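You operate a simulated robot arm through the tools that you are given. There is no shell and no other tool. Be economical: measure what you need, move in short steps, check, and stop when the job is done.

You run a simulated two-armed robot. Do the job below in one go: nothing can be reset, and whatever is moved stays where it is left.

TASK
Polish the haze off the smoked washboard and carry it to the rack.
Fine: polish from the white tin on the green cloth, cloth back; both hands, square on the main shelf. What is to be rubbed or washed off counts as gone when no trace of it is left.

It is judged by the outcome, as a careful person would: the job done as asked, and still so three seconds after it is handed in. It fails if anything else is knocked over, pushed out of place, dropped, spilled or broken. Flat cloth is picked up by pressing the open fingertips on it (5 to 10 N) and closing them slowly along it; thin cloth reads only 2 to 8 mm in the jaws.

THE ROBOT
Two 7-joint arms with two-finger parallel grippers on one trunk, on a base that drives. Base frame: it is fixed to the floor where the robot stands at the start and does not move with it; the origin is under the middle of the robot, x ahead of it, y to its left, z up; the surface under the hand at the start is at about z = 0.85. Lengths are in m, angles in rad, forces in N, time in s.
The left shoulder is at the start at [0.06, 0.143, 0.955], the right one opposite. With the tool pointing down near the work surface each hand reaches from about 0.32 to 0.74 m from the robot's upright axis, wherever it stands, measured 20 degrees to its own side. Places, roughly: main shelf of the gear rack [0.5, -1.2, 0.8]. Payload 1.57 kg a hand.
The TCP of each hand is the grasp point between the finger pads, 0.03 m short of the fingertips. In the tool frame z runs along the fingers and y along their closing line. Largest opening 0.11 m; finger width 0.024, thickness 0.012; the body of the gripper, 0.048 by 0.112 m, starts 0.078 m behind the TCP.
Orientation is told as [roll, pitch, yaw] about the base's x, y, z axes, in that order, counted from this pose: with the fingers straight down and closing along the base's y, the tool's x points along the base's -x, its y along +y and its z along -z.

THE INTERFACE
- The arms move only by the tool play_rows. It takes "left_series", "right_series" or both (then of equal length, played together; a hand with none holds still); each is a list of rows, each a list of 7 numbers: the shift along the tool's x, y, z in units of 300 mm (1.0 is 300 mm), then the turn, a rotation vector about the tool's x, y, z in units of 45 degrees (1.0 is 45 degrees), then the finger opening in m, from 0 to 0.11. In form: [[dx, dy, dz, rx, ry, rz, grip], ...]. A call has 1 to 20 rows; each row is the pose to reach, as a shift and turn from the pose commanded when the call began, along the tool's axes at that moment. A call with a number of a shift or a turn outside -1 to 1 is refused whole. Each row takes 0.2 s and may step no farther than 0.05 m and 0.15 rad from the row before; otherwise, or with a gripper value out of range, the whole call is refused. A pose out of reach is approached as far as the arm can. The call stops where the force on the tool passes 40 N (or 10 N more than at its start, if that is more) or the arm is blocked; 0.2 s more then pass. The fingers move at their own pace (about 0.045 m/s each) and stop on an object; they squeeze with about 33 N. The grip force told is the motor's: it shows also when the fingers shut on nothing. Time passes only in rows, and 0.2 s behind the last, so rows that repeat a pose let the fingers close. The reply holds the time, the measured pose of the TCP, the force on the tool along the base axes, the opening and the grip force, in the units named above and with some noise, with the torque about the TCP (base axes, N m) and any sound that the robot's microphone picked up.
- Cameras (640 x 400 px; columns grow to the right, rows downward): "scene" is now at [0.0284, -0.0148, 1.5727]; the picture's right is [-0.31, -0.95, 0.00], its down [-0.75, 0.24, -0.61] and it looks along [0.58, -0.19, -0.79] (base axes); focal length 284 px, centre (320, 200). "left" rides on the left gripper at [0.07, -0.016, -0.141] in its tool frame; the picture's right is [0.23, 0.97, 0.00], its down [-0.86, 0.20, -0.48] and it looks along [-0.47, 0.11, 0.88] (tool axes); focal length 222 px, centre (320, 200). "right" rides on the right gripper at [0.07, 0.016, -0.141] in its tool frame; the picture's right is [-0.23, 0.97, 0.00], its down [-0.85, -0.20, -0.48] and it looks along [-0.47, -0.11, 0.88] (tool axes); focal length 222 px, centre (320, 200). There is no depth. A picture from a camera that has moved, and an enlarged one, comes with that camera's place and axes in the base frame and with its lens. The place of the scene camera against the robot may be out by one fixed shift of up to 0.025 m in any direction.
- snapshot(camera): a new picture of that camera. It takes no simulated time.
- raise_lower(by): slides the trunk up (or, below 0, down) by that many m; the arms and the scene camera ride with it, the base frame stays. It gives what a move gives, with no picture.
- roll_base(legs): drives the robot by 1 to 6 legs, each [ahead, left, turn to the left] in m, m and rad, along the robot's own axes; the way and the turn of a leg run together, so that a leg with both is an arc; at most 1.5 m and 3.142 rad a leg. The arms and the cameras ride along, it lands a little off, and it stops where it bumps. It gives what a move gives.
- turn_head(pan, tilt): turns the head with the scene camera to pan (to the left, within 1.501 rad either way) and tilt (down, from -0.506 to 1.204), counted from straight ahead of the robot. It gives what a move gives.
- close_up(camera, box): a new picture of the part [left, top, right, bottom] of that camera's present view, enlarged. It takes no simulated time.
- sign_off(): hands the job in; it is judged then, once.

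Work in short steps. Places have to be worked out from the pictures, the camera data and where the tool is seen: move nearer, look again, correct. Check each grasp and each placing, and mend what went wrong. You have 120 turns and 100 pictures in all, those below and enlarged ones among them. Open the grippers and draw the arms clear of the work before you hand the job in, unless the task says otherwise; then end with one line.

The tools are called after "Call:" by a JSON object that holds its "fn" and its "kwargs". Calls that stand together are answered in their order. play_rows: Moves the arms, as the interface text tells. Its arguments: {"type":"object","properties":{"left_series":{"type":"array","items":{"type":"array","items":{"type":"number"}}},"right_series":{"type":"array","items":{"type":"array","items":{"type":"number"}}}},"required":[]} The other tools are called the same way: raise_lower (by) slides the trunk up or down; roll_base (legs) drives the base; turn_head (pan, tilt) turns the head that bears the scene camera; snapshot (camera) takes a picture; close_up (camera, box) takes an enlarged picture of a part of a camera's view; sign_off () hands the job in.

At the start:

```text
time_s: 0.0
left_ee_pos: [0.5163, 0.1326, 1.1229]
left_ee_rot: [0.0, 0.0, 0.0]
left_ft_force: [-0.1, 0.5, 0.5]
left_moment: [-0.03, -0.01, 0.02]
left_opening: 0.11
left_grip_force: 0.1
right_ee_pos: [0.399, -0.2319, 1.1367]
right_ee_rot: [-0.002, 0.001, 0.001]
right_ft_force: [0.2, -0.4, 0.4]
right_moment: [0.03, 0.01, -0.02]
right_opening: 0.11
right_grip_force: 0.0
trunk travel left (down, up): [-0.554, 0.036]
robot x, y, heading: [0.0014, -0.002, 0.0]
head pan, tilt: [-0.312, 0.911]
```

scene: 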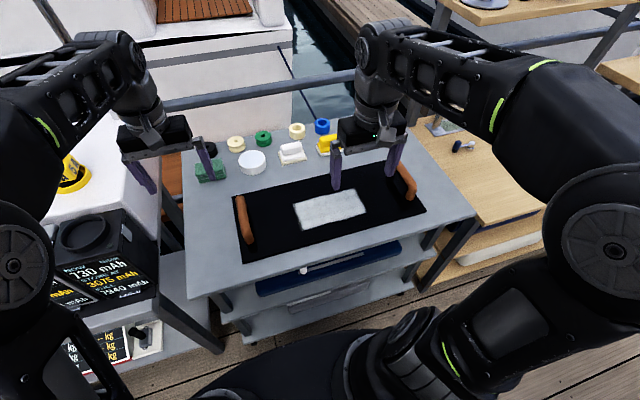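
right: 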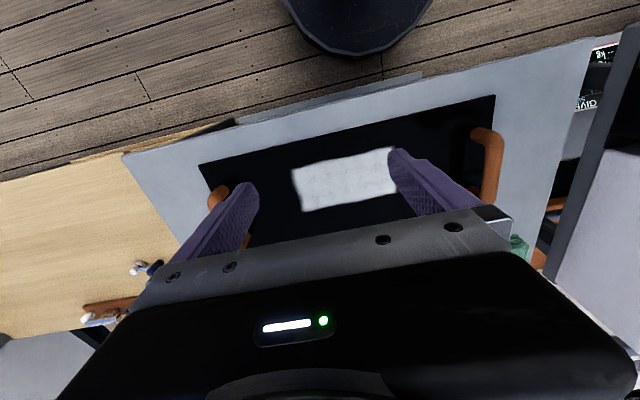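
left: 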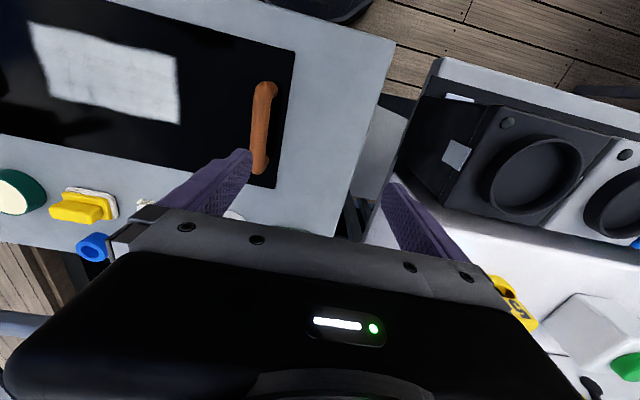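

The board with the two wooden handles and the haze patch lies ahead, with tins and cloths behind it. I look closer before moving anything.

Call:
{"fn": "close_up", "kwargs": {"camera": "scene", "box": [180, 100, 440, 270]}}

Call:
{"fn": "snapshot", "kwargs": {"camera": "left"}}

```text
2.35 times, centred on (310, 185) of scene
camera zoom: at [0.0284, -0.0148, 1.5727], right [-0.31, -0.95, 0.0], down [-0.75, 0.24, -0.61], along [0.58, -0.19, -0.79], focal length 669 px, centre (344, 235)
```

zoom: 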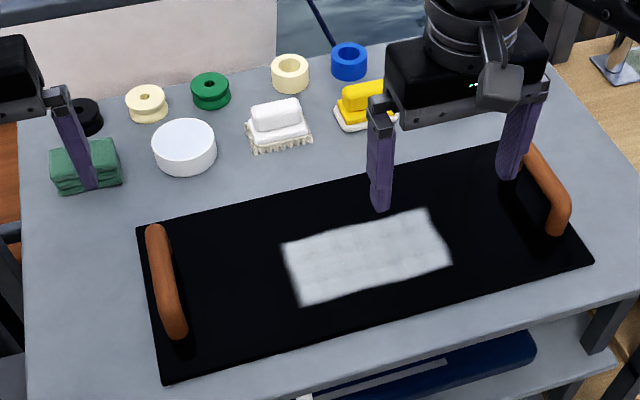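

```text
95 pictures are left
camera left: at [0.4463, 0.1151, 1.2641], right [-0.23, 0.97, 0.0], down [0.85, 0.2, 0.48], along [0.47, 0.11, -0.88], focal length 222 px, centre (320, 200)
```

left: 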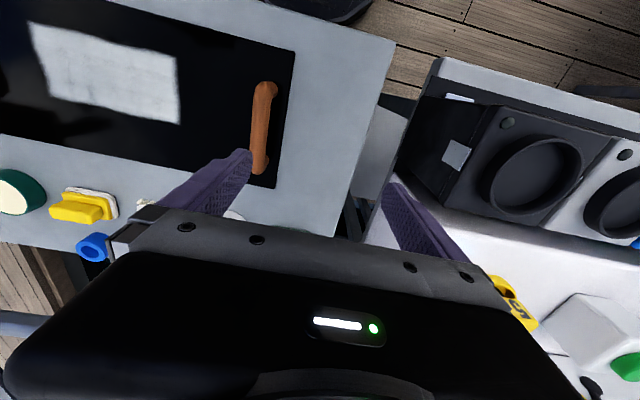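

The board is axis-aligned at about x 0.41–0.65, y -0.48–0.08; the haze spans x 0.46–0.57, y -0.31–-0.10. Next I look to the right at the rack, and then more closely at the items.

Call:
{"fn": "turn_head", "kwargs": {"pan": -1.15, "tilt": 0.6}}

Call:
{"fn": "snapshot", "kwargs": {"camera": "scene"}}

Call:
{"fn": "turn_head", "kwargs": {"pan": 0.0, "tilt": 0.75}}

Call:
{"fn": "snapshot", "kwargs": {"camera": "scene"}}

```text
time_s: 1.2
left_ee_pos: [0.5159, 0.1332, 1.1231]
left_ee_rot: [-0.001, -0.002, 0.001]
left_ft_force: [0.3, -0.1, -0.3]
left_moment: [-0.02, 0.0, -0.03]
left_opening: 0.1101
left_grip_force: 0.1
right_ee_pos: [0.3987, -0.2335, 1.1368]
right_ee_rot: [-0.001, 0.001, 0.0]
right_ft_force: [0.4, 0.3, 0.0]
right_moment: [0.02, 0.02, 0.01]
right_opening: 0.1099
right_grip_force: 0.0
trunk travel left (down, up): [-0.554, 0.036]
robot x, y, heading: [-0.0002, -0.0007, -0.0]
head pan, tilt: [-1.15, 0.6]
```

```text
94 pictures are left
camera scene: at [-0.0068, -0.0724, 1.5982], right [-0.91, -0.41, 0.0], down [-0.23, 0.52, -0.82], along [0.34, -0.75, -0.57], focal length 284 px, centre (320, 200)
```

scene: 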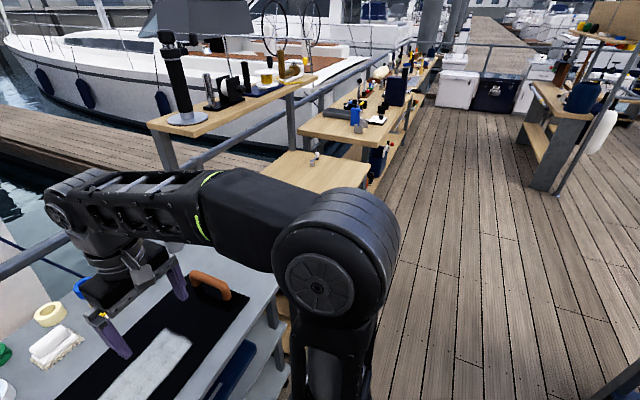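

```text
time_s: 2.5
left_ee_pos: [0.5148, 0.1324, 1.1241]
left_ee_rot: [0.0, -0.001, 0.0]
left_ft_force: [-0.2, 0.1, 0.4]
left_moment: [0.03, 0.0, -0.02]
left_opening: 0.1099
left_grip_force: 0.1
right_ee_pos: [0.3991, -0.233, 1.1375]
right_ee_rot: [-0.001, -0.001, -0.002]
right_ft_force: [0.3, -0.1, -0.4]
right_moment: [0.03, 0.03, -0.03]
right_opening: 0.1099
right_grip_force: 0.1
trunk travel left (down, up): [-0.554, 0.036]
robot x, y, heading: [-0.0024, -0.0025, 0.001]
head pan, tilt: [0.0, 0.75]
```

```text
93 pictures are left
camera scene: at [0.0399, 0.0082, 1.5854], right [0.0, -1.0, 0.0], down [-0.68, 0.0, -0.73], along [0.73, 0.0, -0.68], focal length 284 px, centre (320, 200)
```

scene: 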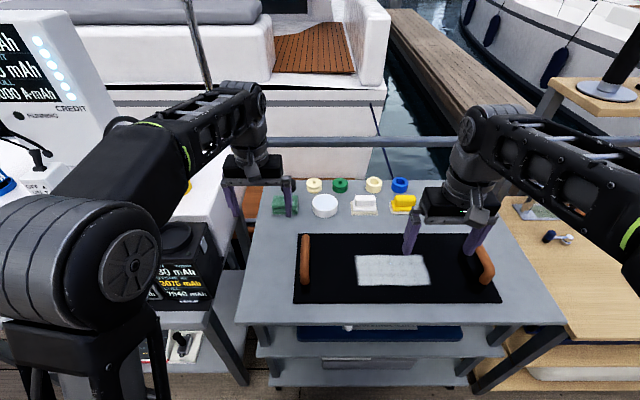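

The rack adjoins the bench on the right. I drive a little forward to bring the cloth into reach, then look closely at the items.

Call:
{"fn": "roll_base", "kwargs": {"legs": [[0.07, 0.0, 0.0]]}}

Call:
{"fn": "close_up", "kwargs": {"camera": "scene", "box": [240, 160, 440, 285]}}

```text
time_s: 3.5
left_ee_pos: [0.5884, 0.1322, 1.1224]
left_ee_rot: [0.0, -0.001, -0.001]
left_ft_force: [0.9, -0.1, -0.8]
left_moment: [-0.02, 0.02, 0.02]
left_opening: 0.1099
left_grip_force: 0.1
right_ee_pos: [0.4698, -0.233, 1.1364]
right_ee_rot: [0.0, -0.001, -0.002]
right_ft_force: [-0.1, -0.6, -0.6]
right_moment: [0.0, 0.08, 0.02]
right_opening: 0.11
right_grip_force: 0.1
trunk travel left (down, up): [-0.554, 0.036]
robot x, y, heading: [0.0692, 0.0008, 0.004]
head pan, tilt: [0.0, 0.75]
```

```text
3.20 times, centred on (340, 222) of scene
camera zoom: at [0.112, 0.0082, 1.5853], right [0.0, -1.0, 0.0], down [-0.68, 0.0, -0.73], along [0.73, 0.0, -0.68], focal length 910 px, centre (256, 128)
```

zoom: 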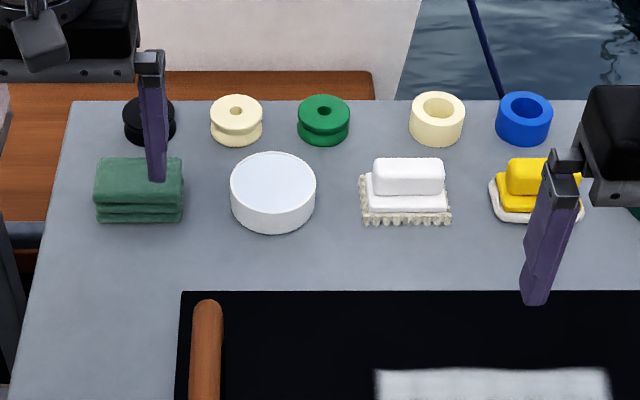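

Using the visible fingertips to correct the camera, the cloth is about x 0.755–0.82, y 0.08–0.17, and the tin is at about (0.78, -0.02), 36 mm high. I zoom in on both.

Call:
{"fn": "close_up", "kwargs": {"camera": "scene", "box": [265, 185, 345, 235]}}

```text
8.00 times, centred on (305, 210) of scene
camera zoom: at [0.112, 0.0082, 1.5853], right [0.0, -1.0, 0.0], down [-0.68, 0.0, -0.73], along [0.73, 0.0, -0.68], focal length 2275 px, centre (440, 120)
```

zoom: 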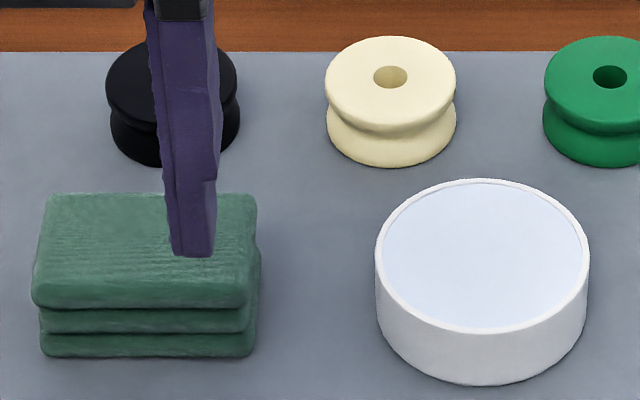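

The tin is open with pale-blue polish inside its rim; the cloth is a folded stack 34 mm high. I bring the left hand over it, turning it so the fingers close along x.

Call:
{"fn": "play_rows", "kwargs": {"left_series": [[-0.073, 0, 0.04, 0, 0, -0.167, 0.11], [-0.147, 0, 0.08, 0, 0, -0.333, 0.11], [-0.22, -0.005, 0.12, 0, 0, -0.5, 0.11], [-0.293, -0.01, 0.16, 0, 0, -0.667, 0.11], [-0.367, -0.01, 0.2, 0, 0, -0.833, 0.11], [-0.44, -0.013, 0.24, 0, 0, -1.0, 0.11]]}}

```text
time_s: 4.9
left_ee_pos: [0.6848, 0.14, 1.1152]
left_ee_rot: [-0.04, -0.091, 0.596]
left_ft_force: [-0.9, -0.5, 0.4]
left_moment: [0.06, -0.06, 0.06]
left_opening: 0.1098
left_grip_force: 0.1
left hand out of reach, approached as far as the arm can: row 5, 6
right_ee_pos: [0.4662, -0.2342, 1.1367]
right_ee_rot: [0.0, -0.003, -0.002]
right_ft_force: [-0.1, -0.1, -1.0]
right_moment: [0.04, -0.04, 0.0]
right_opening: 0.1099
right_grip_force: 0.1
trunk travel left (down, up): [-0.554, 0.036]
robot x, y, heading: [0.0718, 0.0008, -0.0]
head pan, tilt: [0.0, 0.75]
```

The pose at height was slightly out of reach. I check how much room there is between my base and the bench before driving closer.

Call:
{"fn": "turn_head", "kwargs": {"pan": 0.0, "tilt": 1.2}}

Call:
{"fn": "snapshot", "kwargs": {"camera": "scene"}}

```text
time_s: 5.8
left_ee_pos: [0.6856, 0.1402, 1.1128]
left_ee_rot: [-0.042, -0.087, 0.595]
left_ft_force: [0.4, -0.5, -0.6]
left_moment: [-0.01, 0.03, -0.01]
left_opening: 0.1101
left_grip_force: 0.2
right_ee_pos: [0.4687, -0.233, 1.137]
right_ee_rot: [0.0, -0.001, -0.002]
right_ft_force: [-0.8, 0.0, 0.1]
right_moment: [0.0, 0.03, 0.01]
right_opening: 0.1103
right_grip_force: 0.1
trunk travel left (down, up): [-0.554, 0.036]
robot x, y, heading: [0.07, 0.005, 0.002]
head pan, tilt: [0.0, 1.201]
```

```text
90 pictures are left
camera scene: at [0.0829, 0.0082, 1.5537], right [0.0, -1.0, 0.0], down [-0.93, 0.0, -0.36], along [0.36, 0.0, -0.93], focal length 284 px, centre (320, 200)
```

scene: 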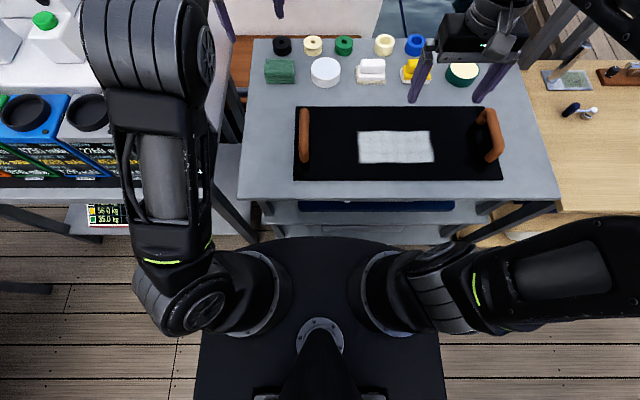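

There is roughly 0.1 m of room in front of the trunk. I drive 0.045 forward and raise the trunk slightly.

Call:
{"fn": "roll_base", "kwargs": {"legs": [[0.045, 0.0, 0.0]]}}

Call:
{"fn": "raise_lower", "kwargs": {"by": 0.034}}

```text
time_s: 6.8
left_ee_pos: [0.7179, 0.1418, 1.1141]
left_ee_rot: [-0.04, -0.092, 0.597]
left_ft_force: [-0.3, 0.3, 0.5]
left_moment: [0.0, -0.03, 0.04]
left_opening: 0.1099
left_grip_force: 0.0
right_ee_pos: [0.5006, -0.2333, 1.1375]
right_ee_rot: [0.0, -0.004, -0.002]
right_ft_force: [-0.9, -0.4, 0.6]
right_moment: [-0.01, -0.01, 0.0]
right_opening: 0.1101
right_grip_force: 0.0
trunk travel left (down, up): [-0.554, 0.036]
robot x, y, heading: [0.101, 0.0002, 0.005]
head pan, tilt: [0.0, 1.201]
stopped in leg 1: the robot was blocked; the commanded pose is now the measured one
```

```text
time_s: 7.6
left_ee_pos: [0.7205, 0.1419, 1.1468]
left_ee_rot: [-0.042, -0.088, 0.597]
left_ft_force: [-0.1, -0.1, -1.0]
left_moment: [0.02, -0.01, 0.0]
left_opening: 0.11
left_grip_force: 0.0
right_ee_pos: [0.5021, -0.234, 1.1708]
right_ee_rot: [-0.001, -0.002, -0.001]
right_ft_force: [0.0, 0.7, 0.3]
right_moment: [-0.02, 0.0, -0.05]
right_opening: 0.1099
right_grip_force: 0.0
trunk travel left (down, up): [-0.588, 0.002]
robot x, y, heading: [0.105, 0.0025, 0.005]
head pan, tilt: [0.0, 1.201]
```

The base touched the bench at 0.105, so I back off a centimetre. Then a null row shows which pose is commanded.

Call:
{"fn": "roll_base", "kwargs": {"legs": [[-0.012, 0.0, 0.0]]}}

Call:
{"fn": "play_rows", "kwargs": {"left_series": [[0, 0, 0.05, 0, 0, 0, 0.11], [0, 0, 0.1, 0, 0, 0, 0.11]]}}

Call:
{"fn": "close_up", "kwargs": {"camera": "scene", "box": [200, 20, 600, 270]}}

```text
time_s: 8.4
left_ee_pos: [0.7086, 0.1428, 1.148]
left_ee_rot: [-0.041, -0.089, 0.596]
left_ft_force: [0.0, 0.0, 0.4]
left_moment: [-0.01, -0.01, 0.02]
left_opening: 0.1102
left_grip_force: 0.0
right_ee_pos: [0.49, -0.2345, 1.1711]
right_ee_rot: [0.0, -0.001, -0.001]
right_ft_force: [-0.6, -0.4, 0.4]
right_moment: [-0.02, -0.04, -0.04]
right_opening: 0.1098
right_grip_force: 0.0
trunk travel left (down, up): [-0.588, 0.002]
robot x, y, heading: [0.089, -0.0001, 0.004]
head pan, tilt: [0.0, 1.201]
```

```text
time_s: 9.0
left_ee_pos: [0.7109, 0.1433, 1.1177]
left_ee_rot: [-0.041, -0.09, 0.598]
left_ft_force: [-0.3, -1.0, -0.9]
left_moment: [0.01, -0.03, 0.0]
left_opening: 0.1099
left_grip_force: 0.1
right_ee_pos: [0.4906, -0.2343, 1.1708]
right_ee_rot: [0.0, -0.002, -0.001]
right_ft_force: [0.7, 1.0, 0.6]
right_moment: [0.02, 0.0, 0.01]
right_opening: 0.1102
right_grip_force: 0.1
trunk travel left (down, up): [-0.588, 0.002]
robot x, y, heading: [0.0922, 0.0, 0.007]
head pan, tilt: [0.0, 1.201]
```

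```text
1.60 times, centred on (400, 145) of scene
camera zoom: at [0.105, 0.0082, 1.5877], right [0.0, -1.0, 0.0], down [-0.93, 0.0, -0.36], along [0.36, 0.0, -0.93], focal length 455 px, centre (192, 288)
```

zoom: 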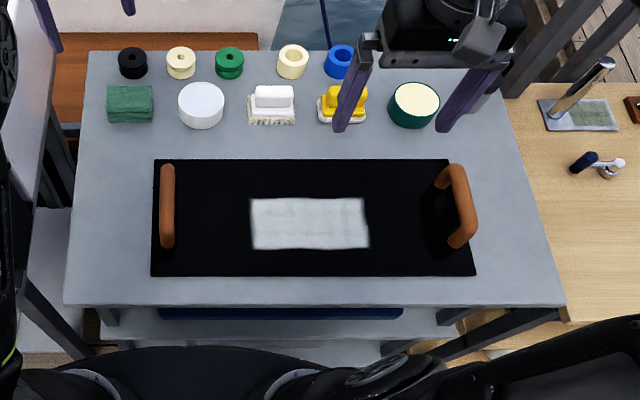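

The bench has not shifted. I continue turning the left hand to yaw 90° and levelling it, moving in over the cloth while staying high.

Call:
{"fn": "play_rows", "kwargs": {"left_series": [[-0.022, -0.027, 0.04, -0.01, 0.023, -0.155, 0.11], [-0.044, -0.054, 0.08, -0.02, 0.046, -0.31, 0.11], [-0.066, -0.081, 0.12, -0.03, 0.069, -0.465, 0.11], [-0.088, -0.108, 0.16, -0.04, 0.092, -0.62, 0.11], [-0.11, -0.135, 0.2, -0.05, 0.115, -0.775, 0.11]]}}

```text
time_s: 10.2
left_ee_pos: [0.7545, 0.1255, 1.0955]
left_ee_rot: [-0.087, -0.015, 1.123]
left_ft_force: [0.5, -0.1, -1.1]
left_moment: [0.04, 0.02, -0.02]
left_opening: 0.11
left_grip_force: 0.0
left hand out of reach, approached as far as the arm can: row 3, 4, 5
right_ee_pos: [0.4916, -0.2329, 1.1694]
right_ee_rot: [-0.002, 0.001, -0.003]
right_ft_force: [-0.4, -0.8, -0.1]
right_moment: [-0.01, 0.03, 0.0]
right_opening: 0.1102
right_grip_force: 0.0
trunk travel left (down, up): [-0.588, 0.002]
robot x, y, heading: [0.0931, 0.0002, 0.004]
head pan, tilt: [0.0, 1.201]
```

Nearly there; I lower further, where reach is better, and finish the turn.

Call:
{"fn": "play_rows", "kwargs": {"left_series": [[-0.003, -0.013, 0.08, -0.03, 0.005, -0.14, 0.11], [-0.007, -0.026, 0.16, -0.055, 0.01, -0.28, 0.11], [-0.01, -0.039, 0.24, -0.08, 0.015, -0.42, 0.11], [-0.014, -0.052, 0.32, -0.11, 0.02, -0.57, 0.11]]}}

Call:
{"fn": "snapshot", "kwargs": {"camera": "left"}}

```text
time_s: 11.2
left_ee_pos: [0.7584, 0.1357, 1.0332]
left_ee_rot: [-0.003, 0.034, 1.547]
left_ft_force: [1.0, -1.2, -0.5]
left_moment: [0.08, 0.03, 0.02]
left_opening: 0.1101
left_grip_force: 0.1
left hand out of reach, approached as far as the arm can: row 3, 4
right_ee_pos: [0.4916, -0.2366, 1.1695]
right_ee_rot: [0.002, 0.001, 0.0]
right_ft_force: [0.1, -0.1, -0.5]
right_moment: [0.05, 0.04, 0.01]
right_opening: 0.1099
right_grip_force: 0.2
trunk travel left (down, up): [-0.588, 0.002]
robot x, y, heading: [0.0907, -0.0014, -0.005]
head pan, tilt: [0.0, 1.201]
```

```text
88 pictures are left
camera left: at [0.7729, 0.0696, 1.1764], right [-0.98, -0.2, 0.01], down [-0.18, 0.88, 0.45], along [-0.1, 0.44, -0.89], focal length 222 px, centre (320, 200)
```

left: 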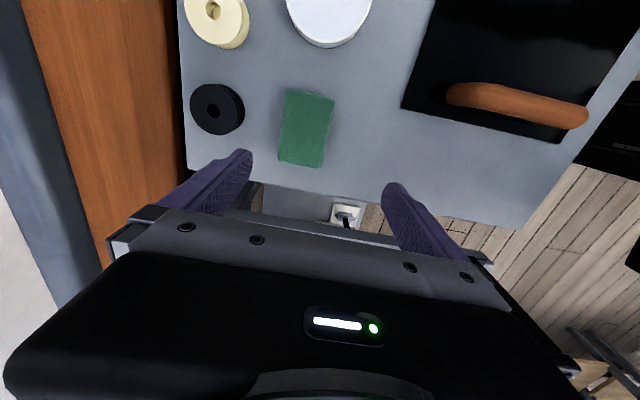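

The hand camera puts the cloth centre at about (0.78, 0.119). I centre on it and descend to tips just above the cloth.

Call:
{"fn": "play_rows", "kwargs": {"left_series": [[0.02, -0.01, 0.08, 0, -0.015, -0.01, 0.11], [0.04, -0.035, 0.16, 0, -0.03, -0.02, 0.11], [0.053, -0.067, 0.243, 0, -0.043, -0.03, 0.11], [0.053, -0.067, 0.243, 0, -0.043, -0.03, 0.11]]}}

Call:
{"fn": "snapshot", "kwargs": {"camera": "left"}}

```text
time_s: 12.2
left_ee_pos: [0.7773, 0.1219, 0.9592]
left_ee_rot: [0.001, -0.012, 1.595]
left_ft_force: [-0.2, -0.1, 0.2]
left_moment: [0.0, -0.04, 0.02]
left_opening: 0.1101
left_grip_force: 0.0
right_ee_pos: [0.4894, -0.233, 1.1714]
right_ee_rot: [0.001, -0.003, -0.003]
right_ft_force: [-0.7, -0.7, 0.1]
right_moment: [-0.01, 0.0, -0.01]
right_opening: 0.11
right_grip_force: 0.1
trunk travel left (down, up): [-0.588, 0.002]
robot x, y, heading: [0.0932, -0.0006, 0.002]
head pan, tilt: [0.0, 1.201]
```

```text
87 pictures are left
camera left: at [0.7958, 0.0493, 1.1002], right [-0.97, -0.25, 0.0], down [-0.22, 0.84, 0.49], along [-0.12, 0.47, -0.87], focal length 222 px, centre (320, 200)
```

left: 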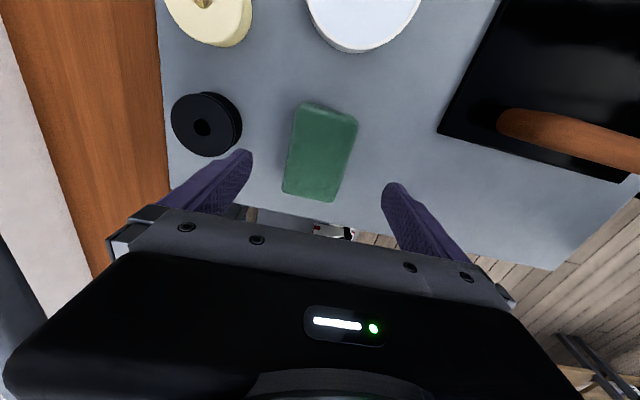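

Cloth centre confirmed at about (0.78, 0.12) with the fingers straddling it. I descend to TCP z 0.895 and close slowly.

Call:
{"fn": "play_rows", "kwargs": {"left_series": [[0.005, -0.008, 0.07, 0, 0.01, 0.03, 0.11], [0.005, -0.008, 0.14, 0, 0.015, 0.03, 0.11], [0.005, -0.008, 0.213, 0, 0.015, 0.03, 0.11], [0.005, -0.008, 0.213, 0, 0.015, 0.03, 0.08], [0.005, -0.008, 0.213, 0, 0.015, 0.03, 0.06], [0.005, -0.008, 0.213, 0, 0.015, 0.03, 0.04], [0.005, -0.008, 0.213, 0, 0.015, 0.03, 0.02], [0.005, -0.008, 0.213, 0, 0.015, 0.03, 0.0], [0.005, -0.008, 0.213, 0, 0.015, 0.03, 0.0]]}}

Call:
{"fn": "snapshot", "kwargs": {"camera": "left"}}

```text
time_s: 14.2
left_ee_pos: [0.7799, 0.1197, 0.8956]
left_ee_rot: [0.002, -0.003, 1.573]
left_ft_force: [0.0, -0.3, -0.1]
left_moment: [-0.01, -0.03, 0.0]
left_opening: 0.0589
left_grip_force: 33.3
right_ee_pos: [0.4904, -0.2342, 1.1707]
right_ee_rot: [0.001, -0.003, -0.003]
right_ft_force: [0.4, 0.2, 0.7]
right_moment: [0.0, -0.01, -0.04]
right_opening: 0.11
right_grip_force: 0.1
trunk travel left (down, up): [-0.588, 0.002]
robot x, y, heading: [0.0915, -0.0027, 0.002]
head pan, tilt: [0.0, 1.201]
```

```text
86 pictures are left
camera left: at [0.7968, 0.0493, 1.0372], right [-0.97, -0.23, 0.0], down [-0.2, 0.85, 0.48], along [-0.11, 0.47, -0.88], focal length 222 px, centre (320, 200)
```

left: 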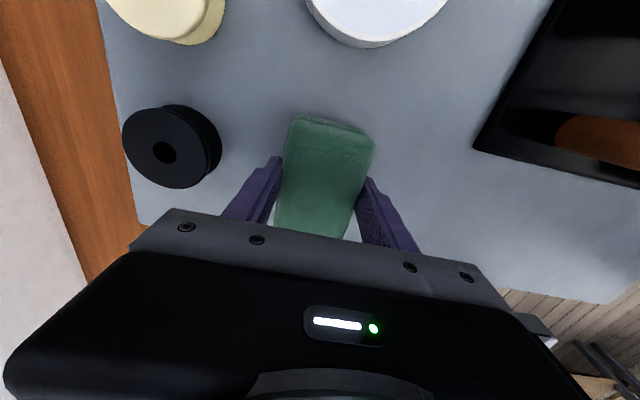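

The cloth is held (59 mm). I lift it straight up 70 mm and check.

Call:
{"fn": "play_rows", "kwargs": {"left_series": [[0, 0, -0.06, 0, 0, 0, 0.0], [0, 0, -0.12, 0, 0, 0, 0.0], [0, 0, -0.18, 0, 0, 0, 0.0], [0, 0, -0.235, 0, 0, 0, 0.0]]}}

Call:
{"fn": "roll_base", "kwargs": {"legs": [[0.0, -0.143, 0.0]]}}

Call:
{"fn": "snapshot", "kwargs": {"camera": "left"}}

Call:
{"fn": "snapshot", "kwargs": {"camera": "scene"}}

```text
time_s: 15.2
left_ee_pos: [0.7808, 0.1195, 0.9677]
left_ee_rot: [0.002, -0.002, 1.571]
left_ft_force: [-1.0, -0.7, -0.3]
left_moment: [0.02, -0.03, 0.01]
left_opening: 0.0592
left_grip_force: 32.7
right_ee_pos: [0.4894, -0.2339, 1.1714]
right_ee_rot: [0.001, -0.001, 0.0]
right_ft_force: [-0.2, -0.3, -0.7]
right_moment: [0.04, 0.01, -0.04]
right_opening: 0.1101
right_grip_force: 0.0
trunk travel left (down, up): [-0.588, 0.002]
robot x, y, heading: [0.094, -0.0013, 0.003]
head pan, tilt: [0.0, 1.201]
```

```text
time_s: 16.5
left_ee_pos: [0.781, -0.0243, 0.9675]
left_ee_rot: [0.0, 0.0, 1.57]
left_ft_force: [-0.7, 0.1, 0.2]
left_moment: [0.04, 0.01, 0.03]
left_opening: 0.059
left_grip_force: 33.4
right_ee_pos: [0.4894, -0.3781, 1.1699]
right_ee_rot: [0.002, -0.002, -0.003]
right_ft_force: [0.2, 0.2, 0.7]
right_moment: [0.02, 0.03, 0.05]
right_opening: 0.1098
right_grip_force: 0.0
trunk travel left (down, up): [-0.588, 0.002]
robot x, y, heading: [0.0935, -0.1439, 0.001]
head pan, tilt: [0.0, 1.201]
```

```text
85 pictures are left
camera left: at [0.7973, -0.0953, 1.1077], right [-0.97, -0.23, 0.0], down [-0.2, 0.85, 0.48], along [-0.11, 0.47, -0.88], focal length 222 px, centre (320, 200)
```

left: 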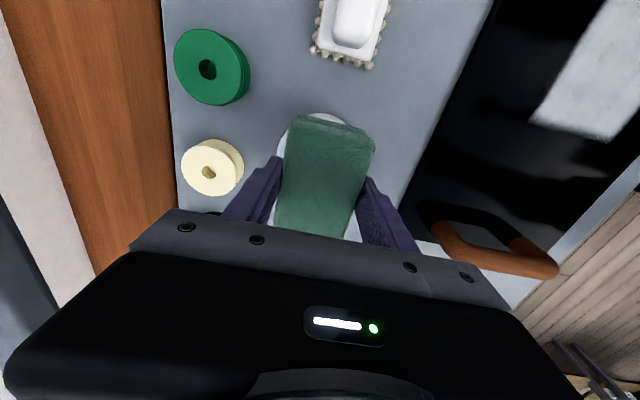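

```text
84 pictures are left
camera scene: at [0.1049, -0.1366, 1.5876], right [0.0, -1.0, 0.0], down [-0.93, 0.0, -0.36], along [0.36, 0.0, -0.93], focal length 284 px, centre (320, 200)
```

scene: 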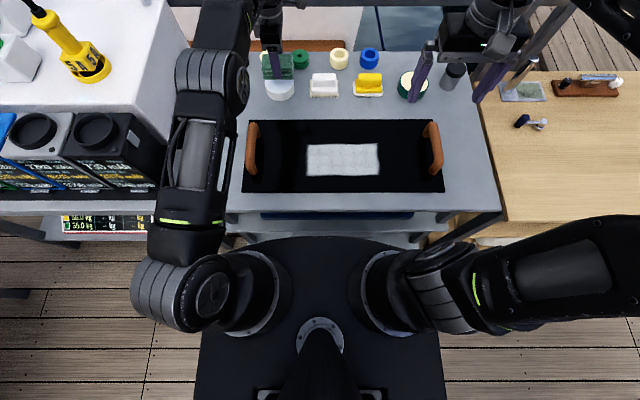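

The cloth is centred over the tin. I lower in small steps until I feel contact with the polish.

Call:
{"fn": "play_rows", "kwargs": {"left_series": [[0, 0, 0.06, 0, 0, 0, 0.0], [0, 0, 0.1, 0, 0, 0, 0.0], [0, 0, 0.12, 0, 0, 0, 0.0], [0, 0, 0.13, 0, 0, 0, 0.0], [0, 0, 0.137, 0, 0, 0, 0.0]]}}

```text
time_s: 17.7
left_ee_pos: [0.781, -0.0227, 0.9315]
left_ee_rot: [-0.007, -0.001, 1.569]
left_ft_force: [-0.9, 2.8, 26.0]
left_moment: [0.18, 0.54, 0.0]
left_opening: 0.0588
left_grip_force: 32.8
right_ee_pos: [0.4886, -0.3767, 1.1715]
right_ee_rot: [0.0, -0.004, -0.004]
right_ft_force: [-0.1, -0.2, 0.1]
right_moment: [0.0, -0.02, 0.01]
right_opening: 0.1099
right_grip_force: 0.1
trunk travel left (down, up): [-0.588, 0.002]
robot x, y, heading: [0.0909, -0.1459, -0.005]
head pan, tilt: [0.0, 1.201]
```

Contact at 26 N at TCP 0.9315. I ease off a little, hold, then lift and look for polish on the cloth.

Call:
{"fn": "play_rows", "kwargs": {"left_series": [[0, 0, -0.012, 0, 0, 0, 0.0], [0, 0, -0.012, 0, 0, 0, 0.0], [0, 0, -0.06, 0, 0, 0, 0.0], [0, 0, -0.137, 0, 0, 0, 0.0]]}}

Call:
{"fn": "snapshot", "kwargs": {"camera": "left"}}

Call:
{"fn": "close_up", "kwargs": {"camera": "scene", "box": [230, 30, 350, 105]}}

```text
time_s: 18.7
left_ee_pos: [0.7792, -0.0226, 0.9665]
left_ee_rot: [0.003, -0.002, 1.569]
left_ft_force: [-0.6, -0.3, -0.4]
left_moment: [-0.04, 0.0, 0.01]
left_opening: 0.0588
left_grip_force: 32.5
right_ee_pos: [0.4899, -0.3774, 1.1707]
right_ee_rot: [0.002, 0.0, -0.004]
right_ft_force: [-0.6, 1.1, 0.3]
right_moment: [0.01, 0.01, 0.0]
right_opening: 0.1098
right_grip_force: 0.1
trunk travel left (down, up): [-0.588, 0.002]
robot x, y, heading: [0.091, -0.1396, -0.003]
head pan, tilt: [0.0, 1.201]
```

```text
83 pictures are left
camera left: at [0.7973, -0.0949, 1.1069], right [-0.97, -0.23, 0.0], down [-0.2, 0.85, 0.48], along [-0.11, 0.47, -0.88], focal length 222 px, centre (320, 200)
```

left: 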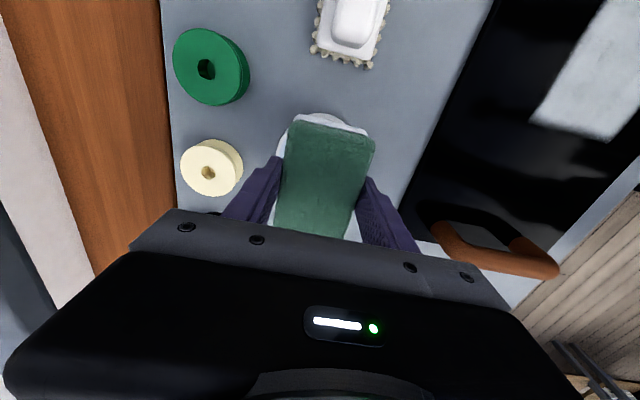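

```text
5.33 times, centred on (290, 68) of scene
camera zoom: at [0.1048, -0.1349, 1.5875], right [0.0, -1.0, 0.0], down [-0.93, 0.0, -0.36], along [0.36, 0.0, -0.93], focal length 1517 px, centre (480, 907)
```

zoom: 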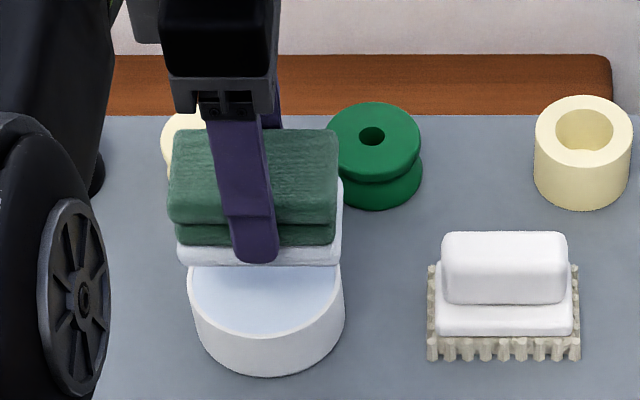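

The bottom layer of the cloth is now white with polish. I draw the hand back and up, then drive right so that the haze lies comfortably in front of the left arm.

Call:
{"fn": "play_rows", "kwargs": {"left_series": [[0, 0.05, -0.1, 0, 0, 0, 0.0], [0, 0.15, -0.2, 0, 0, 0, 0.0], [0, 0.27, -0.3, 0, 0, 0, 0.0], [0, 0.4, -0.3, 0, 0, 0, 0.0], [0, 0.53, -0.3, 0, 0, 0, 0.0], [0, 0.66, -0.3, 0, 0, 0, 0.0]]}}

Call:
{"fn": "roll_base", "kwargs": {"legs": [[-0.02, -0.2, 0.0]]}}

Call:
{"fn": "snapshot", "kwargs": {"camera": "scene"}}

```text
time_s: 20.1
left_ee_pos: [0.5817, -0.023, 1.0568]
left_ee_rot: [0.0, -0.002, 1.569]
left_ft_force: [0.2, 0.2, -0.9]
left_moment: [-0.01, 0.02, -0.01]
left_opening: 0.0589
left_grip_force: 32.9
right_ee_pos: [0.4889, -0.3762, 1.1704]
right_ee_rot: [0.0, -0.002, -0.004]
right_ft_force: [-0.1, 0.0, -0.9]
right_moment: [0.0, -0.01, 0.02]
right_opening: 0.1098
right_grip_force: 0.1
trunk travel left (down, up): [-0.588, 0.002]
robot x, y, heading: [0.0941, -0.142, -0.002]
head pan, tilt: [0.0, 1.201]
```

```text
time_s: 21.7
left_ee_pos: [0.5627, -0.2222, 1.0578]
left_ee_rot: [0.003, -0.001, 1.571]
left_ft_force: [0.3, -0.9, -0.7]
left_moment: [0.01, -0.01, 0.0]
left_opening: 0.0588
left_grip_force: 32.8
right_ee_pos: [0.4706, -0.5773, 1.1711]
right_ee_rot: [0.002, -0.001, -0.001]
right_ft_force: [0.9, -0.5, 0.2]
right_moment: [0.05, -0.02, 0.0]
right_opening: 0.1099
right_grip_force: 0.0
trunk travel left (down, up): [-0.588, 0.002]
robot x, y, heading: [0.0701, -0.342, 0.004]
head pan, tilt: [0.0, 1.201]
```

```text
81 pictures are left
camera scene: at [0.0845, -0.3357, 1.5877], right [0.0, -1.0, 0.0], down [-0.93, 0.0, -0.36], along [0.36, 0.0, -0.93], focal length 284 px, centre (320, 200)
```

scene: 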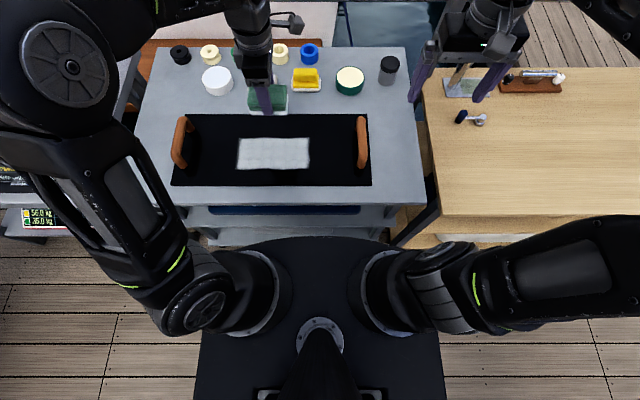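

The haze is at x 0.46–0.565, y -0.32 to -0.105. I lower the cloth over its near-left part and probe for the board's surface.

Call:
{"fn": "play_rows", "kwargs": {"left_series": [[-0.05, 0.06, 0.11, 0, 0, 0, 0.0], [-0.1, 0.12, 0.22, 0, 0, 0, 0.0], [-0.15, 0.18, 0.33, 0, 0, 0, 0.0], [-0.207, 0.242, 0.42, 0, 0, 0, 0.0], [-0.207, 0.242, 0.46, 0, 0, 0, 0.0], [-0.207, 0.242, 0.475, 0, 0, 0, 0.0], [-0.207, 0.242, 0.485, 0, 0, 0, 0.0]]}}

```text
time_s: 23.3
left_ee_pos: [0.4899, -0.1586, 0.9111]
left_ee_rot: [0.003, -0.002, 1.572]
left_ft_force: [0.1, 0.9, -0.2]
left_moment: [0.01, -0.03, -0.02]
left_opening: 0.0588
left_grip_force: 33.0
right_ee_pos: [0.4711, -0.5747, 1.1702]
right_ee_rot: [0.001, -0.002, -0.001]
right_ft_force: [0.3, -0.1, 0.5]
right_moment: [0.01, 0.01, 0.03]
right_opening: 0.11
right_grip_force: 0.1
trunk travel left (down, up): [-0.588, 0.002]
robot x, y, heading: [0.0733, -0.3404, -0.003]
head pan, tilt: [0.0, 1.201]
```

No contact yet at 0.911, so I lower another 6 mm.

Call:
{"fn": "play_rows", "kwargs": {"left_series": [[0, 0, 0.007, 0, 0, 0, 0.0], [0, 0, 0.014, 0, 0, 0, 0.0], [0, 0, 0.021, 0, 0, 0, 0.0]]}}

```text
time_s: 24.1
left_ee_pos: [0.4895, -0.1585, 0.9056]
left_ee_rot: [0.001, -0.003, 1.571]
left_ft_force: [-1.2, 1.3, 3.5]
left_moment: [-0.12, -0.01, -0.04]
left_opening: 0.0588
left_grip_force: 32.3
right_ee_pos: [0.47, -0.5759, 1.1701]
right_ee_rot: [0.0, -0.002, -0.002]
right_ft_force: [-0.1, 0.2, 0.0]
right_moment: [0.01, -0.01, -0.03]
right_opening: 0.11
right_grip_force: 0.0
trunk travel left (down, up): [-0.588, 0.002]
robot x, y, heading: [0.072, -0.3412, 0.003]
head pan, tilt: [0.0, 1.201]
```

Light contact at 0.906. I press about 1.5 mm more and rub in lanes across the haze.

Call:
{"fn": "play_rows", "kwargs": {"left_series": [[0, 0, 0.005, 0, 0, 0, 0.0], [-0.04, 0, 0.005, 0, 0, 0, 0.0], [0.075, 0, 0.005, 0, 0, 0, 0.0], [0.19, 0, 0.005, 0, 0, 0, 0.0], [0.305, 0, 0.005, 0, 0, 0, 0.0], [0.42, 0, 0.005, 0, 0, 0, 0.0], [0.42, -0.09, 0.005, 0, 0, 0, 0.0], [0.305, -0.09, 0.005, 0, 0, 0, 0.0], [0.19, -0.09, 0.005, 0, 0, 0, 0.0], [0.075, -0.09, 0.005, 0, 0, 0, 0.0], [-0.04, -0.09, 0.005, 0, 0, 0, 0.0], [-0.04, -0.18, 0.005, 0, 0, 0, 0.0], [0.075, -0.18, 0.005, 0, 0, 0, 0.0], [0.19, -0.18, 0.005, 0, 0, 0, 0.0], [0.305, -0.18, 0.005, 0, 0, 0, 0.0], [0.42, -0.18, 0.005, 0, 0, 0, 0.0]]}}

Call:
{"fn": "close_up", "kwargs": {"camera": "scene", "box": [150, 90, 390, 240]}}

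```text
time_s: 27.5
left_ee_pos: [0.5433, -0.2864, 0.9051]
left_ee_rot: [-0.002, -0.002, 1.571]
left_ft_force: [0.4, 2.0, 9.4]
left_moment: [0.1, -0.08, -0.03]
left_opening: 0.0589
left_grip_force: 33.4
right_ee_pos: [0.4695, -0.5761, 1.1708]
right_ee_rot: [0.001, -0.002, -0.001]
right_ft_force: [-0.9, -1.1, -0.1]
right_moment: [0.03, -0.01, 0.0]
right_opening: 0.1103
right_grip_force: 0.0
trunk travel left (down, up): [-0.588, 0.002]
robot x, y, heading: [0.0732, -0.3445, 0.004]
head pan, tilt: [0.0, 1.201]
```

```text
2.67 times, centred on (270, 165) of scene
camera zoom: at [0.0839, -0.3347, 1.5877], right [0.0, -1.0, 0.0], down [-0.93, 0.0, -0.36], along [0.36, 0.0, -0.93], focal length 758 px, centre (453, 293)
```

zoom: 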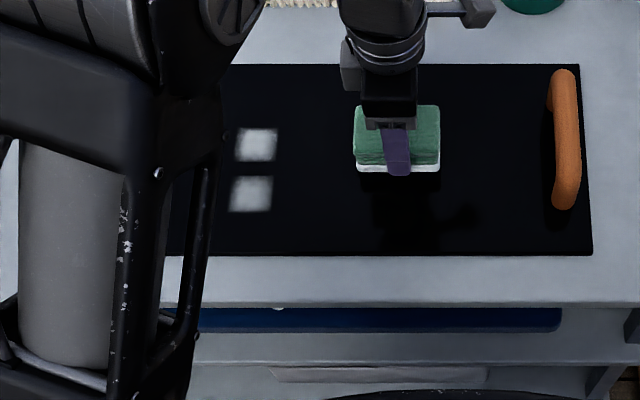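

Most of the haze is gone; two spots remain near y -0.13, at x 0.54 and 0.48. I rub back across that end several times.

Call:
{"fn": "play_rows", "kwargs": {"left_series": [[-0.14, 0, 0, 0, 0, 0, 0.0], [-0.28, 0, 0, 0, 0, 0, 0.0], [-0.42, 0, 0, 0, 0, 0, 0.0], [-0.55, 0, 0, 0, 0, 0, 0.0], [-0.62, 0, 0, 0, 0, 0, 0.0], [-0.5, 0, 0, 0, 0, 0, 0.0], [-0.4, 0, 0, 0, 0, 0, 0.0], [-0.5, 0.02, 0, 0, 0, 0, 0.0], [-0.62, 0.05, 0, 0, 0, 0, 0.0], [-0.5, 0.1, 0, 0, 0, 0, 0.0], [-0.4, 0.15, 0, 0, 0, 0, 0.0], [-0.5, 0.18, 0, 0, 0, 0, 0.0], [-0.62, 0.2, 0, 0, 0, 0, 0.0], [-0.5, 0.21, 0, 0, 0, 0, 0.0], [-0.4, 0.21, 0, 0, 0, 0, 0.0], [-0.5, 0.21, 0, 0, 0, 0, 0.0], [-0.62, 0.2, 0, 0, 0, 0, 0.0], [-0.5, 0.1, 0, 0, 0, 0, 0.0], [-0.4, 0.0, 0, 0, 0, 0, 0.0], [-0.28, 0.0, 0, 0, 0, 0, 0.0]]}}

Call:
{"fn": "close_up", "kwargs": {"camera": "scene", "box": [150, 90, 390, 240]}}

```text
time_s: 31.7
left_ee_pos: [0.5439, -0.2024, 0.9055]
left_ee_rot: [0.001, -0.002, 1.572]
left_ft_force: [-0.3, -1.2, 0.1]
left_moment: [0.03, -0.02, -0.01]
left_opening: 0.059
left_grip_force: 32.4
right_ee_pos: [0.4696, -0.5777, 1.1707]
right_ee_rot: [0.002, 0.001, -0.002]
right_ft_force: [-0.6, -0.2, 0.1]
right_moment: [0.02, 0.02, -0.01]
right_opening: 0.1102
right_grip_force: 0.1
trunk travel left (down, up): [-0.588, 0.002]
robot x, y, heading: [0.0729, -0.3422, 0.002]
head pan, tilt: [0.0, 1.201]
```

```text
2.67 times, centred on (270, 165) of scene
camera zoom: at [0.0843, -0.3357, 1.5876], right [0.0, -1.0, 0.0], down [-0.93, 0.0, -0.36], along [0.36, 0.0, -0.93], focal length 758 px, centre (453, 293)
```

zoom: 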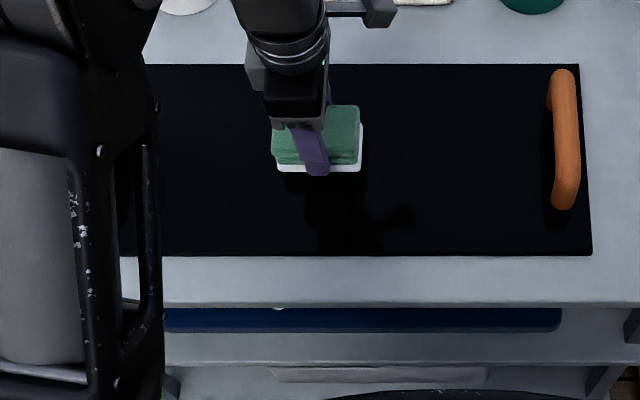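

It looks clean. I lift the cloth and inspect the whole haze area.

Call:
{"fn": "play_rows", "kwargs": {"left_series": [[0, 0, -0.1, 0, 0, 0, 0.0], [0, -0.1, -0.22, 0, 0, 0, 0.0], [0, -0.2, -0.34, 0, 0, 0, 0.0], [0, -0.3, -0.45, 0, 0, 0, 0.0]]}}

Call:
{"fn": "close_up", "kwargs": {"camera": "scene", "box": [210, 110, 330, 185]}}

Call:
{"fn": "snapshot", "kwargs": {"camera": "left"}}

```text
time_s: 32.7
left_ee_pos: [0.634, -0.2036, 1.0394]
left_ee_rot: [0.001, -0.002, 1.572]
left_ft_force: [-0.2, -0.5, -0.1]
left_moment: [0.0, -0.01, 0.03]
left_opening: 0.0588
left_grip_force: 32.9
right_ee_pos: [0.4721, -0.5747, 1.1702]
right_ee_rot: [-0.001, -0.001, -0.002]
right_ft_force: [0.2, 1.4, 0.3]
right_moment: [0.01, -0.02, -0.01]
right_opening: 0.11
right_grip_force: 0.1
trunk travel left (down, up): [-0.588, 0.002]
robot x, y, heading: [0.07, -0.339, 0.003]
head pan, tilt: [0.0, 1.201]
```

```text
5.33 times, centred on (270, 148) of scene
camera zoom: at [0.0856, -0.3342, 1.5876], right [0.0, -1.0, 0.0], down [-0.93, 0.0, -0.36], along [0.36, 0.0, -0.93], focal length 1517 px, centre (587, 480)
```

zoom: 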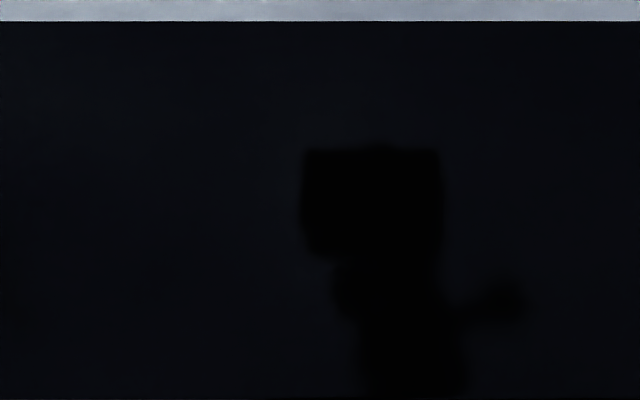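

```text
77 pictures are left
camera left: at [0.6518, -0.2742, 1.1794], right [-0.97, -0.23, 0.0], down [-0.2, 0.85, 0.48], along [-0.11, 0.47, -0.88], focal length 222 px, centre (320, 200)
```

left: 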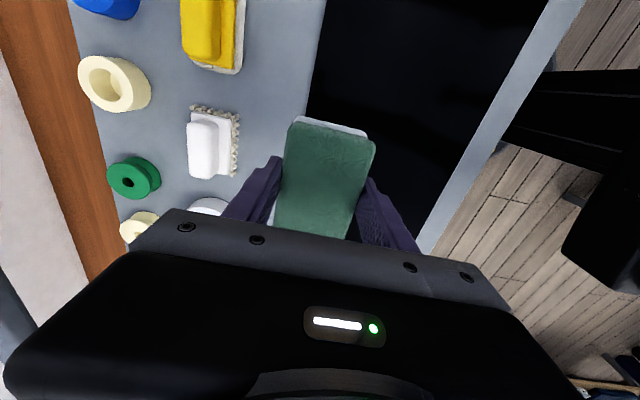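

It appears clean, but the hand's shadow hides part. For certainty I make one more full rubbing pass.

Call:
{"fn": "play_rows", "kwargs": {"left_series": [[0, 0.1, 0.13, 0, 0, 0, 0.0], [0, 0.2, 0.26, 0, 0, 0, 0.0], [0, 0.28, 0.39, 0, 0, 0, 0.0], [0, 0.28, 0.453, 0, 0, 0, 0.0], [0.14, 0.28, 0.454, 0, 0, 0, 0.0], [0.28, 0.28, 0.454, 0, 0, 0, 0.0], [0.36, 0.33, 0.454, 0, 0, 0, 0.0], [0.24, 0.37, 0.454, 0, 0, 0, 0.0], [0.1, 0.37, 0.454, 0, 0, 0, 0.0], [-0.04, 0.37, 0.454, 0, 0, 0, 0.0], [-0.18, 0.37, 0.454, 0, 0, 0, 0.0], [-0.32, 0.32, 0.454, 0, 0, 0, 0.0], [-0.34, 0.42, 0.454, 0, 0, 0, 0.0], [-0.32, 0.48, 0.454, 0, 0, 0, 0.0], [-0.18, 0.48, 0.454, 0, 0, 0, 0.0], [-0.04, 0.48, 0.454, 0, 0, 0, 0.0], [0.1, 0.48, 0.454, 0, 0, 0, 0.0], [0.24, 0.48, 0.454, 0, 0, 0, 0.0], [0.36, 0.45, 0.454, 0, 0, 0, 0.0], [0.36, 0.36, 0.454, 0, 0, 0, 0.0]]}}

```text
time_s: 36.9
left_ee_pos: [0.5248, -0.3112, 0.9035]
left_ee_rot: [0.004, 0.0, 1.57]
left_ft_force: [-0.4, -1.3, 3.1]
left_moment: [0.07, 0.01, 0.03]
left_opening: 0.0591
left_grip_force: 33.1
right_ee_pos: [0.4702, -0.5758, 1.1703]
right_ee_rot: [0.0, -0.001, -0.002]
right_ft_force: [-0.5, 0.2, 0.1]
right_moment: [-0.01, -0.02, 0.01]
right_opening: 0.11
right_grip_force: 0.0
trunk travel left (down, up): [-0.588, 0.002]
robot x, y, heading: [0.0711, -0.3414, -0.001]
head pan, tilt: [0.0, 1.201]
```

Now I lift and drive back to the cloth's original spot.

Call:
{"fn": "play_rows", "kwargs": {"left_series": [[0, 0, -0.12, 0, 0, 0, 0.0], [-0.07, 0, -0.24, 0, 0, 0, 0.0], [-0.15, -0.08, -0.36, 0, 0, 0, 0.0], [-0.23, -0.16, -0.45, 0, 0, 0, 0.0], [-0.3, -0.25, -0.45, 0, 0, 0, 0.0]]}}

Call:
{"fn": "close_up", "kwargs": {"camera": "scene", "box": [170, 100, 370, 225]}}

Call:
{"fn": "roll_base", "kwargs": {"legs": [[0.02, 0.341, 0.0]]}}

Call:
{"fn": "close_up", "kwargs": {"camera": "scene", "box": [240, 90, 480, 240]}}

```text
time_s: 38.1
left_ee_pos: [0.6018, -0.2196, 1.0369]
left_ee_rot: [0.001, -0.002, 1.571]
left_ft_force: [0.4, 1.3, -0.4]
left_moment: [-0.02, 0.01, -0.02]
left_opening: 0.0589
left_grip_force: 33.7
right_ee_pos: [0.4718, -0.5746, 1.1705]
right_ee_rot: [0.0, 0.0, -0.001]
right_ft_force: [0.6, 1.3, 0.6]
right_moment: [0.02, 0.06, 0.02]
right_opening: 0.1099
right_grip_force: 0.1
trunk travel left (down, up): [-0.588, 0.002]
robot x, y, heading: [0.0746, -0.3429, -0.001]
head pan, tilt: [0.0, 1.201]
```

```text
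3.20 times, centred on (270, 162) of scene
camera zoom: at [0.086, -0.3339, 1.5876], right [0.0, -1.0, 0.0], down [-0.93, 0.0, -0.36], along [0.36, 0.0, -0.93], focal length 910 px, centre (480, 320)
```

zoom: 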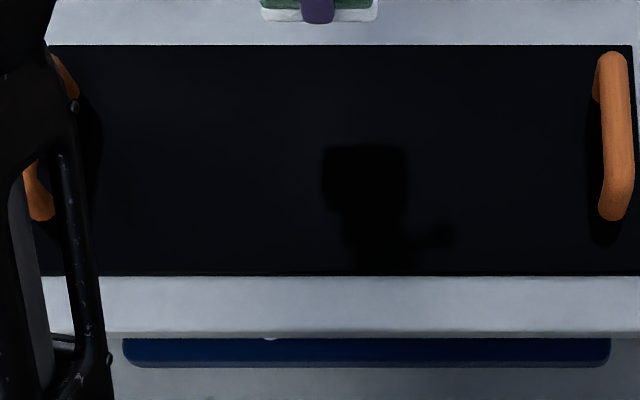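

```text
time_s: 40.4
left_ee_pos: [0.6215, 0.1221, 1.0374]
left_ee_rot: [0.001, 0.0, 1.571]
left_ft_force: [-0.9, 0.2, -0.3]
left_moment: [-0.03, 0.02, 0.03]
left_opening: 0.0587
left_grip_force: 33.3
right_ee_pos: [0.4901, -0.2329, 1.1707]
right_ee_rot: [0.001, -0.002, -0.001]
right_ft_force: [-0.3, 1.1, 1.1]
right_moment: [-0.01, -0.01, 0.04]
right_opening: 0.1102
right_grip_force: 0.1
trunk travel left (down, up): [-0.588, 0.002]
robot x, y, heading: [0.0913, -0.001, 0.002]
head pan, tilt: [0.0, 1.201]
```

```text
2.67 times, centred on (360, 165) of scene
camera zoom: at [0.1048, 0.0085, 1.5876], right [0.0, -1.0, 0.0], down [-0.93, 0.0, -0.36], along [0.36, 0.0, -0.93], focal length 758 px, centre (213, 293)
```

zoom: 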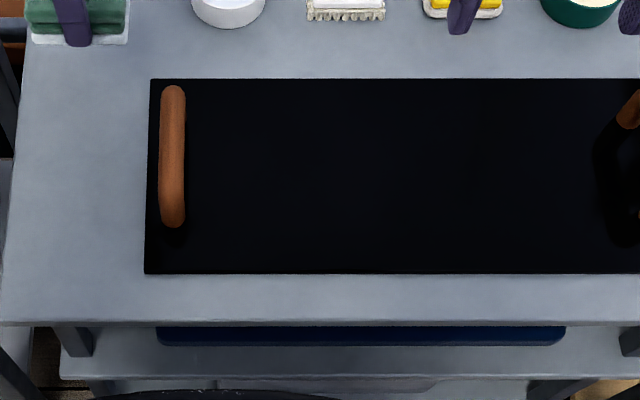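

The board is clean. I set the cloth back at (0.780, 0.120), approaching above and then descending to the height at which I gripped it.

Call:
{"fn": "play_rows", "kwargs": {"left_series": [[0.007, -0.13, 0.03, 0, 0, 0, 0.0], [0.007, -0.26, 0.08, 0, 0, 0, 0.0], [0.007, -0.39, 0.16, 0, 0, 0, 0.0], [0.007, -0.48, 0.23, 0, 0, 0, 0.0], [0.007, -0.528, 0.27, 0, 0, 0, 0.0], [0.007, -0.528, 0.37, 0, 0, 0, 0.0], [0.007, -0.528, 0.43, 0, 0, 0, 0.0], [0.007, -0.528, 0.455, 0, 0, 0, 0.0]]}}

```text
time_s: 42.2
left_ee_pos: [0.781, 0.1191, 0.9008]
left_ee_rot: [0.003, -0.002, 1.569]
left_ft_force: [0.2, -0.6, 0.2]
left_moment: [0.0, -0.02, 0.05]
left_opening: 0.0589
left_grip_force: 33.4
right_ee_pos: [0.4896, -0.2337, 1.1698]
right_ee_rot: [0.0, -0.001, -0.002]
right_ft_force: [0.1, 0.2, 0.6]
right_moment: [-0.01, -0.01, 0.01]
right_opening: 0.11
right_grip_force: 0.1
trunk travel left (down, up): [-0.588, 0.002]
robot x, y, heading: [0.0919, -0.0006, 0.001]
head pan, tilt: [0.0, 1.201]
```

I go down the last 5 mm, open, and rise straight up.

Call:
{"fn": "play_rows", "kwargs": {"left_series": [[0, 0, 0.008, 0, 0, 0, 0.0], [0, 0, 0.017, 0, 0, 0, 0.0], [0, 0, 0.017, 0, 0, 0, 0.08], [0, 0, 0.017, 0, 0, 0, 0.1], [0, 0, 0.017, 0, 0, 0, 0.11], [0, 0, 0.017, 0, 0, 0, 0.11], [0, 0, -0.06, 0, 0, 0, 0.11], [0, 0, -0.14, 0, 0, 0, 0.11], [0, 0, -0.2, 0, 0, 0, 0.11]]}}

Call:
{"fn": "snapshot", "kwargs": {"camera": "left"}}

```text
time_s: 44.2
left_ee_pos: [0.7786, 0.1191, 0.9615]
left_ee_rot: [0.003, -0.004, 1.572]
left_ft_force: [-0.8, 1.1, 0.7]
left_moment: [0.03, 0.01, 0.04]
left_opening: 0.1097
left_grip_force: 0.1
right_ee_pos: [0.4891, -0.2344, 1.1709]
right_ee_rot: [-0.001, -0.002, -0.004]
right_ft_force: [-0.1, 0.0, -0.6]
right_moment: [0.01, 0.0, 0.04]
right_opening: 0.1099
right_grip_force: 0.1
trunk travel left (down, up): [-0.588, 0.002]
robot x, y, heading: [0.0914, -0.0013, -0.001]
head pan, tilt: [0.0, 1.201]
```

```text
74 pictures are left
camera left: at [0.7961, 0.0484, 1.1026], right [-0.97, -0.23, 0.0], down [-0.2, 0.85, 0.48], along [-0.11, 0.47, -0.88], focal length 222 px, centre (320, 200)
```

left: 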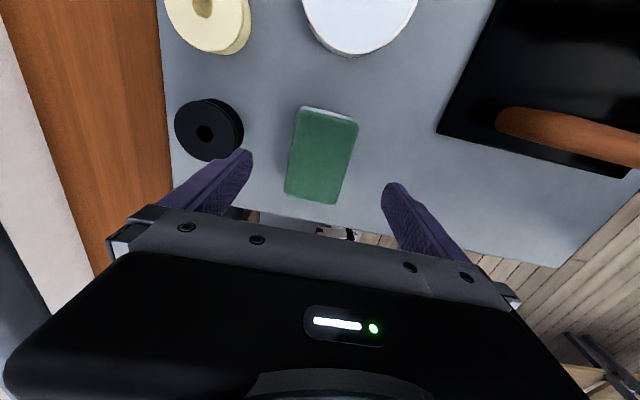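

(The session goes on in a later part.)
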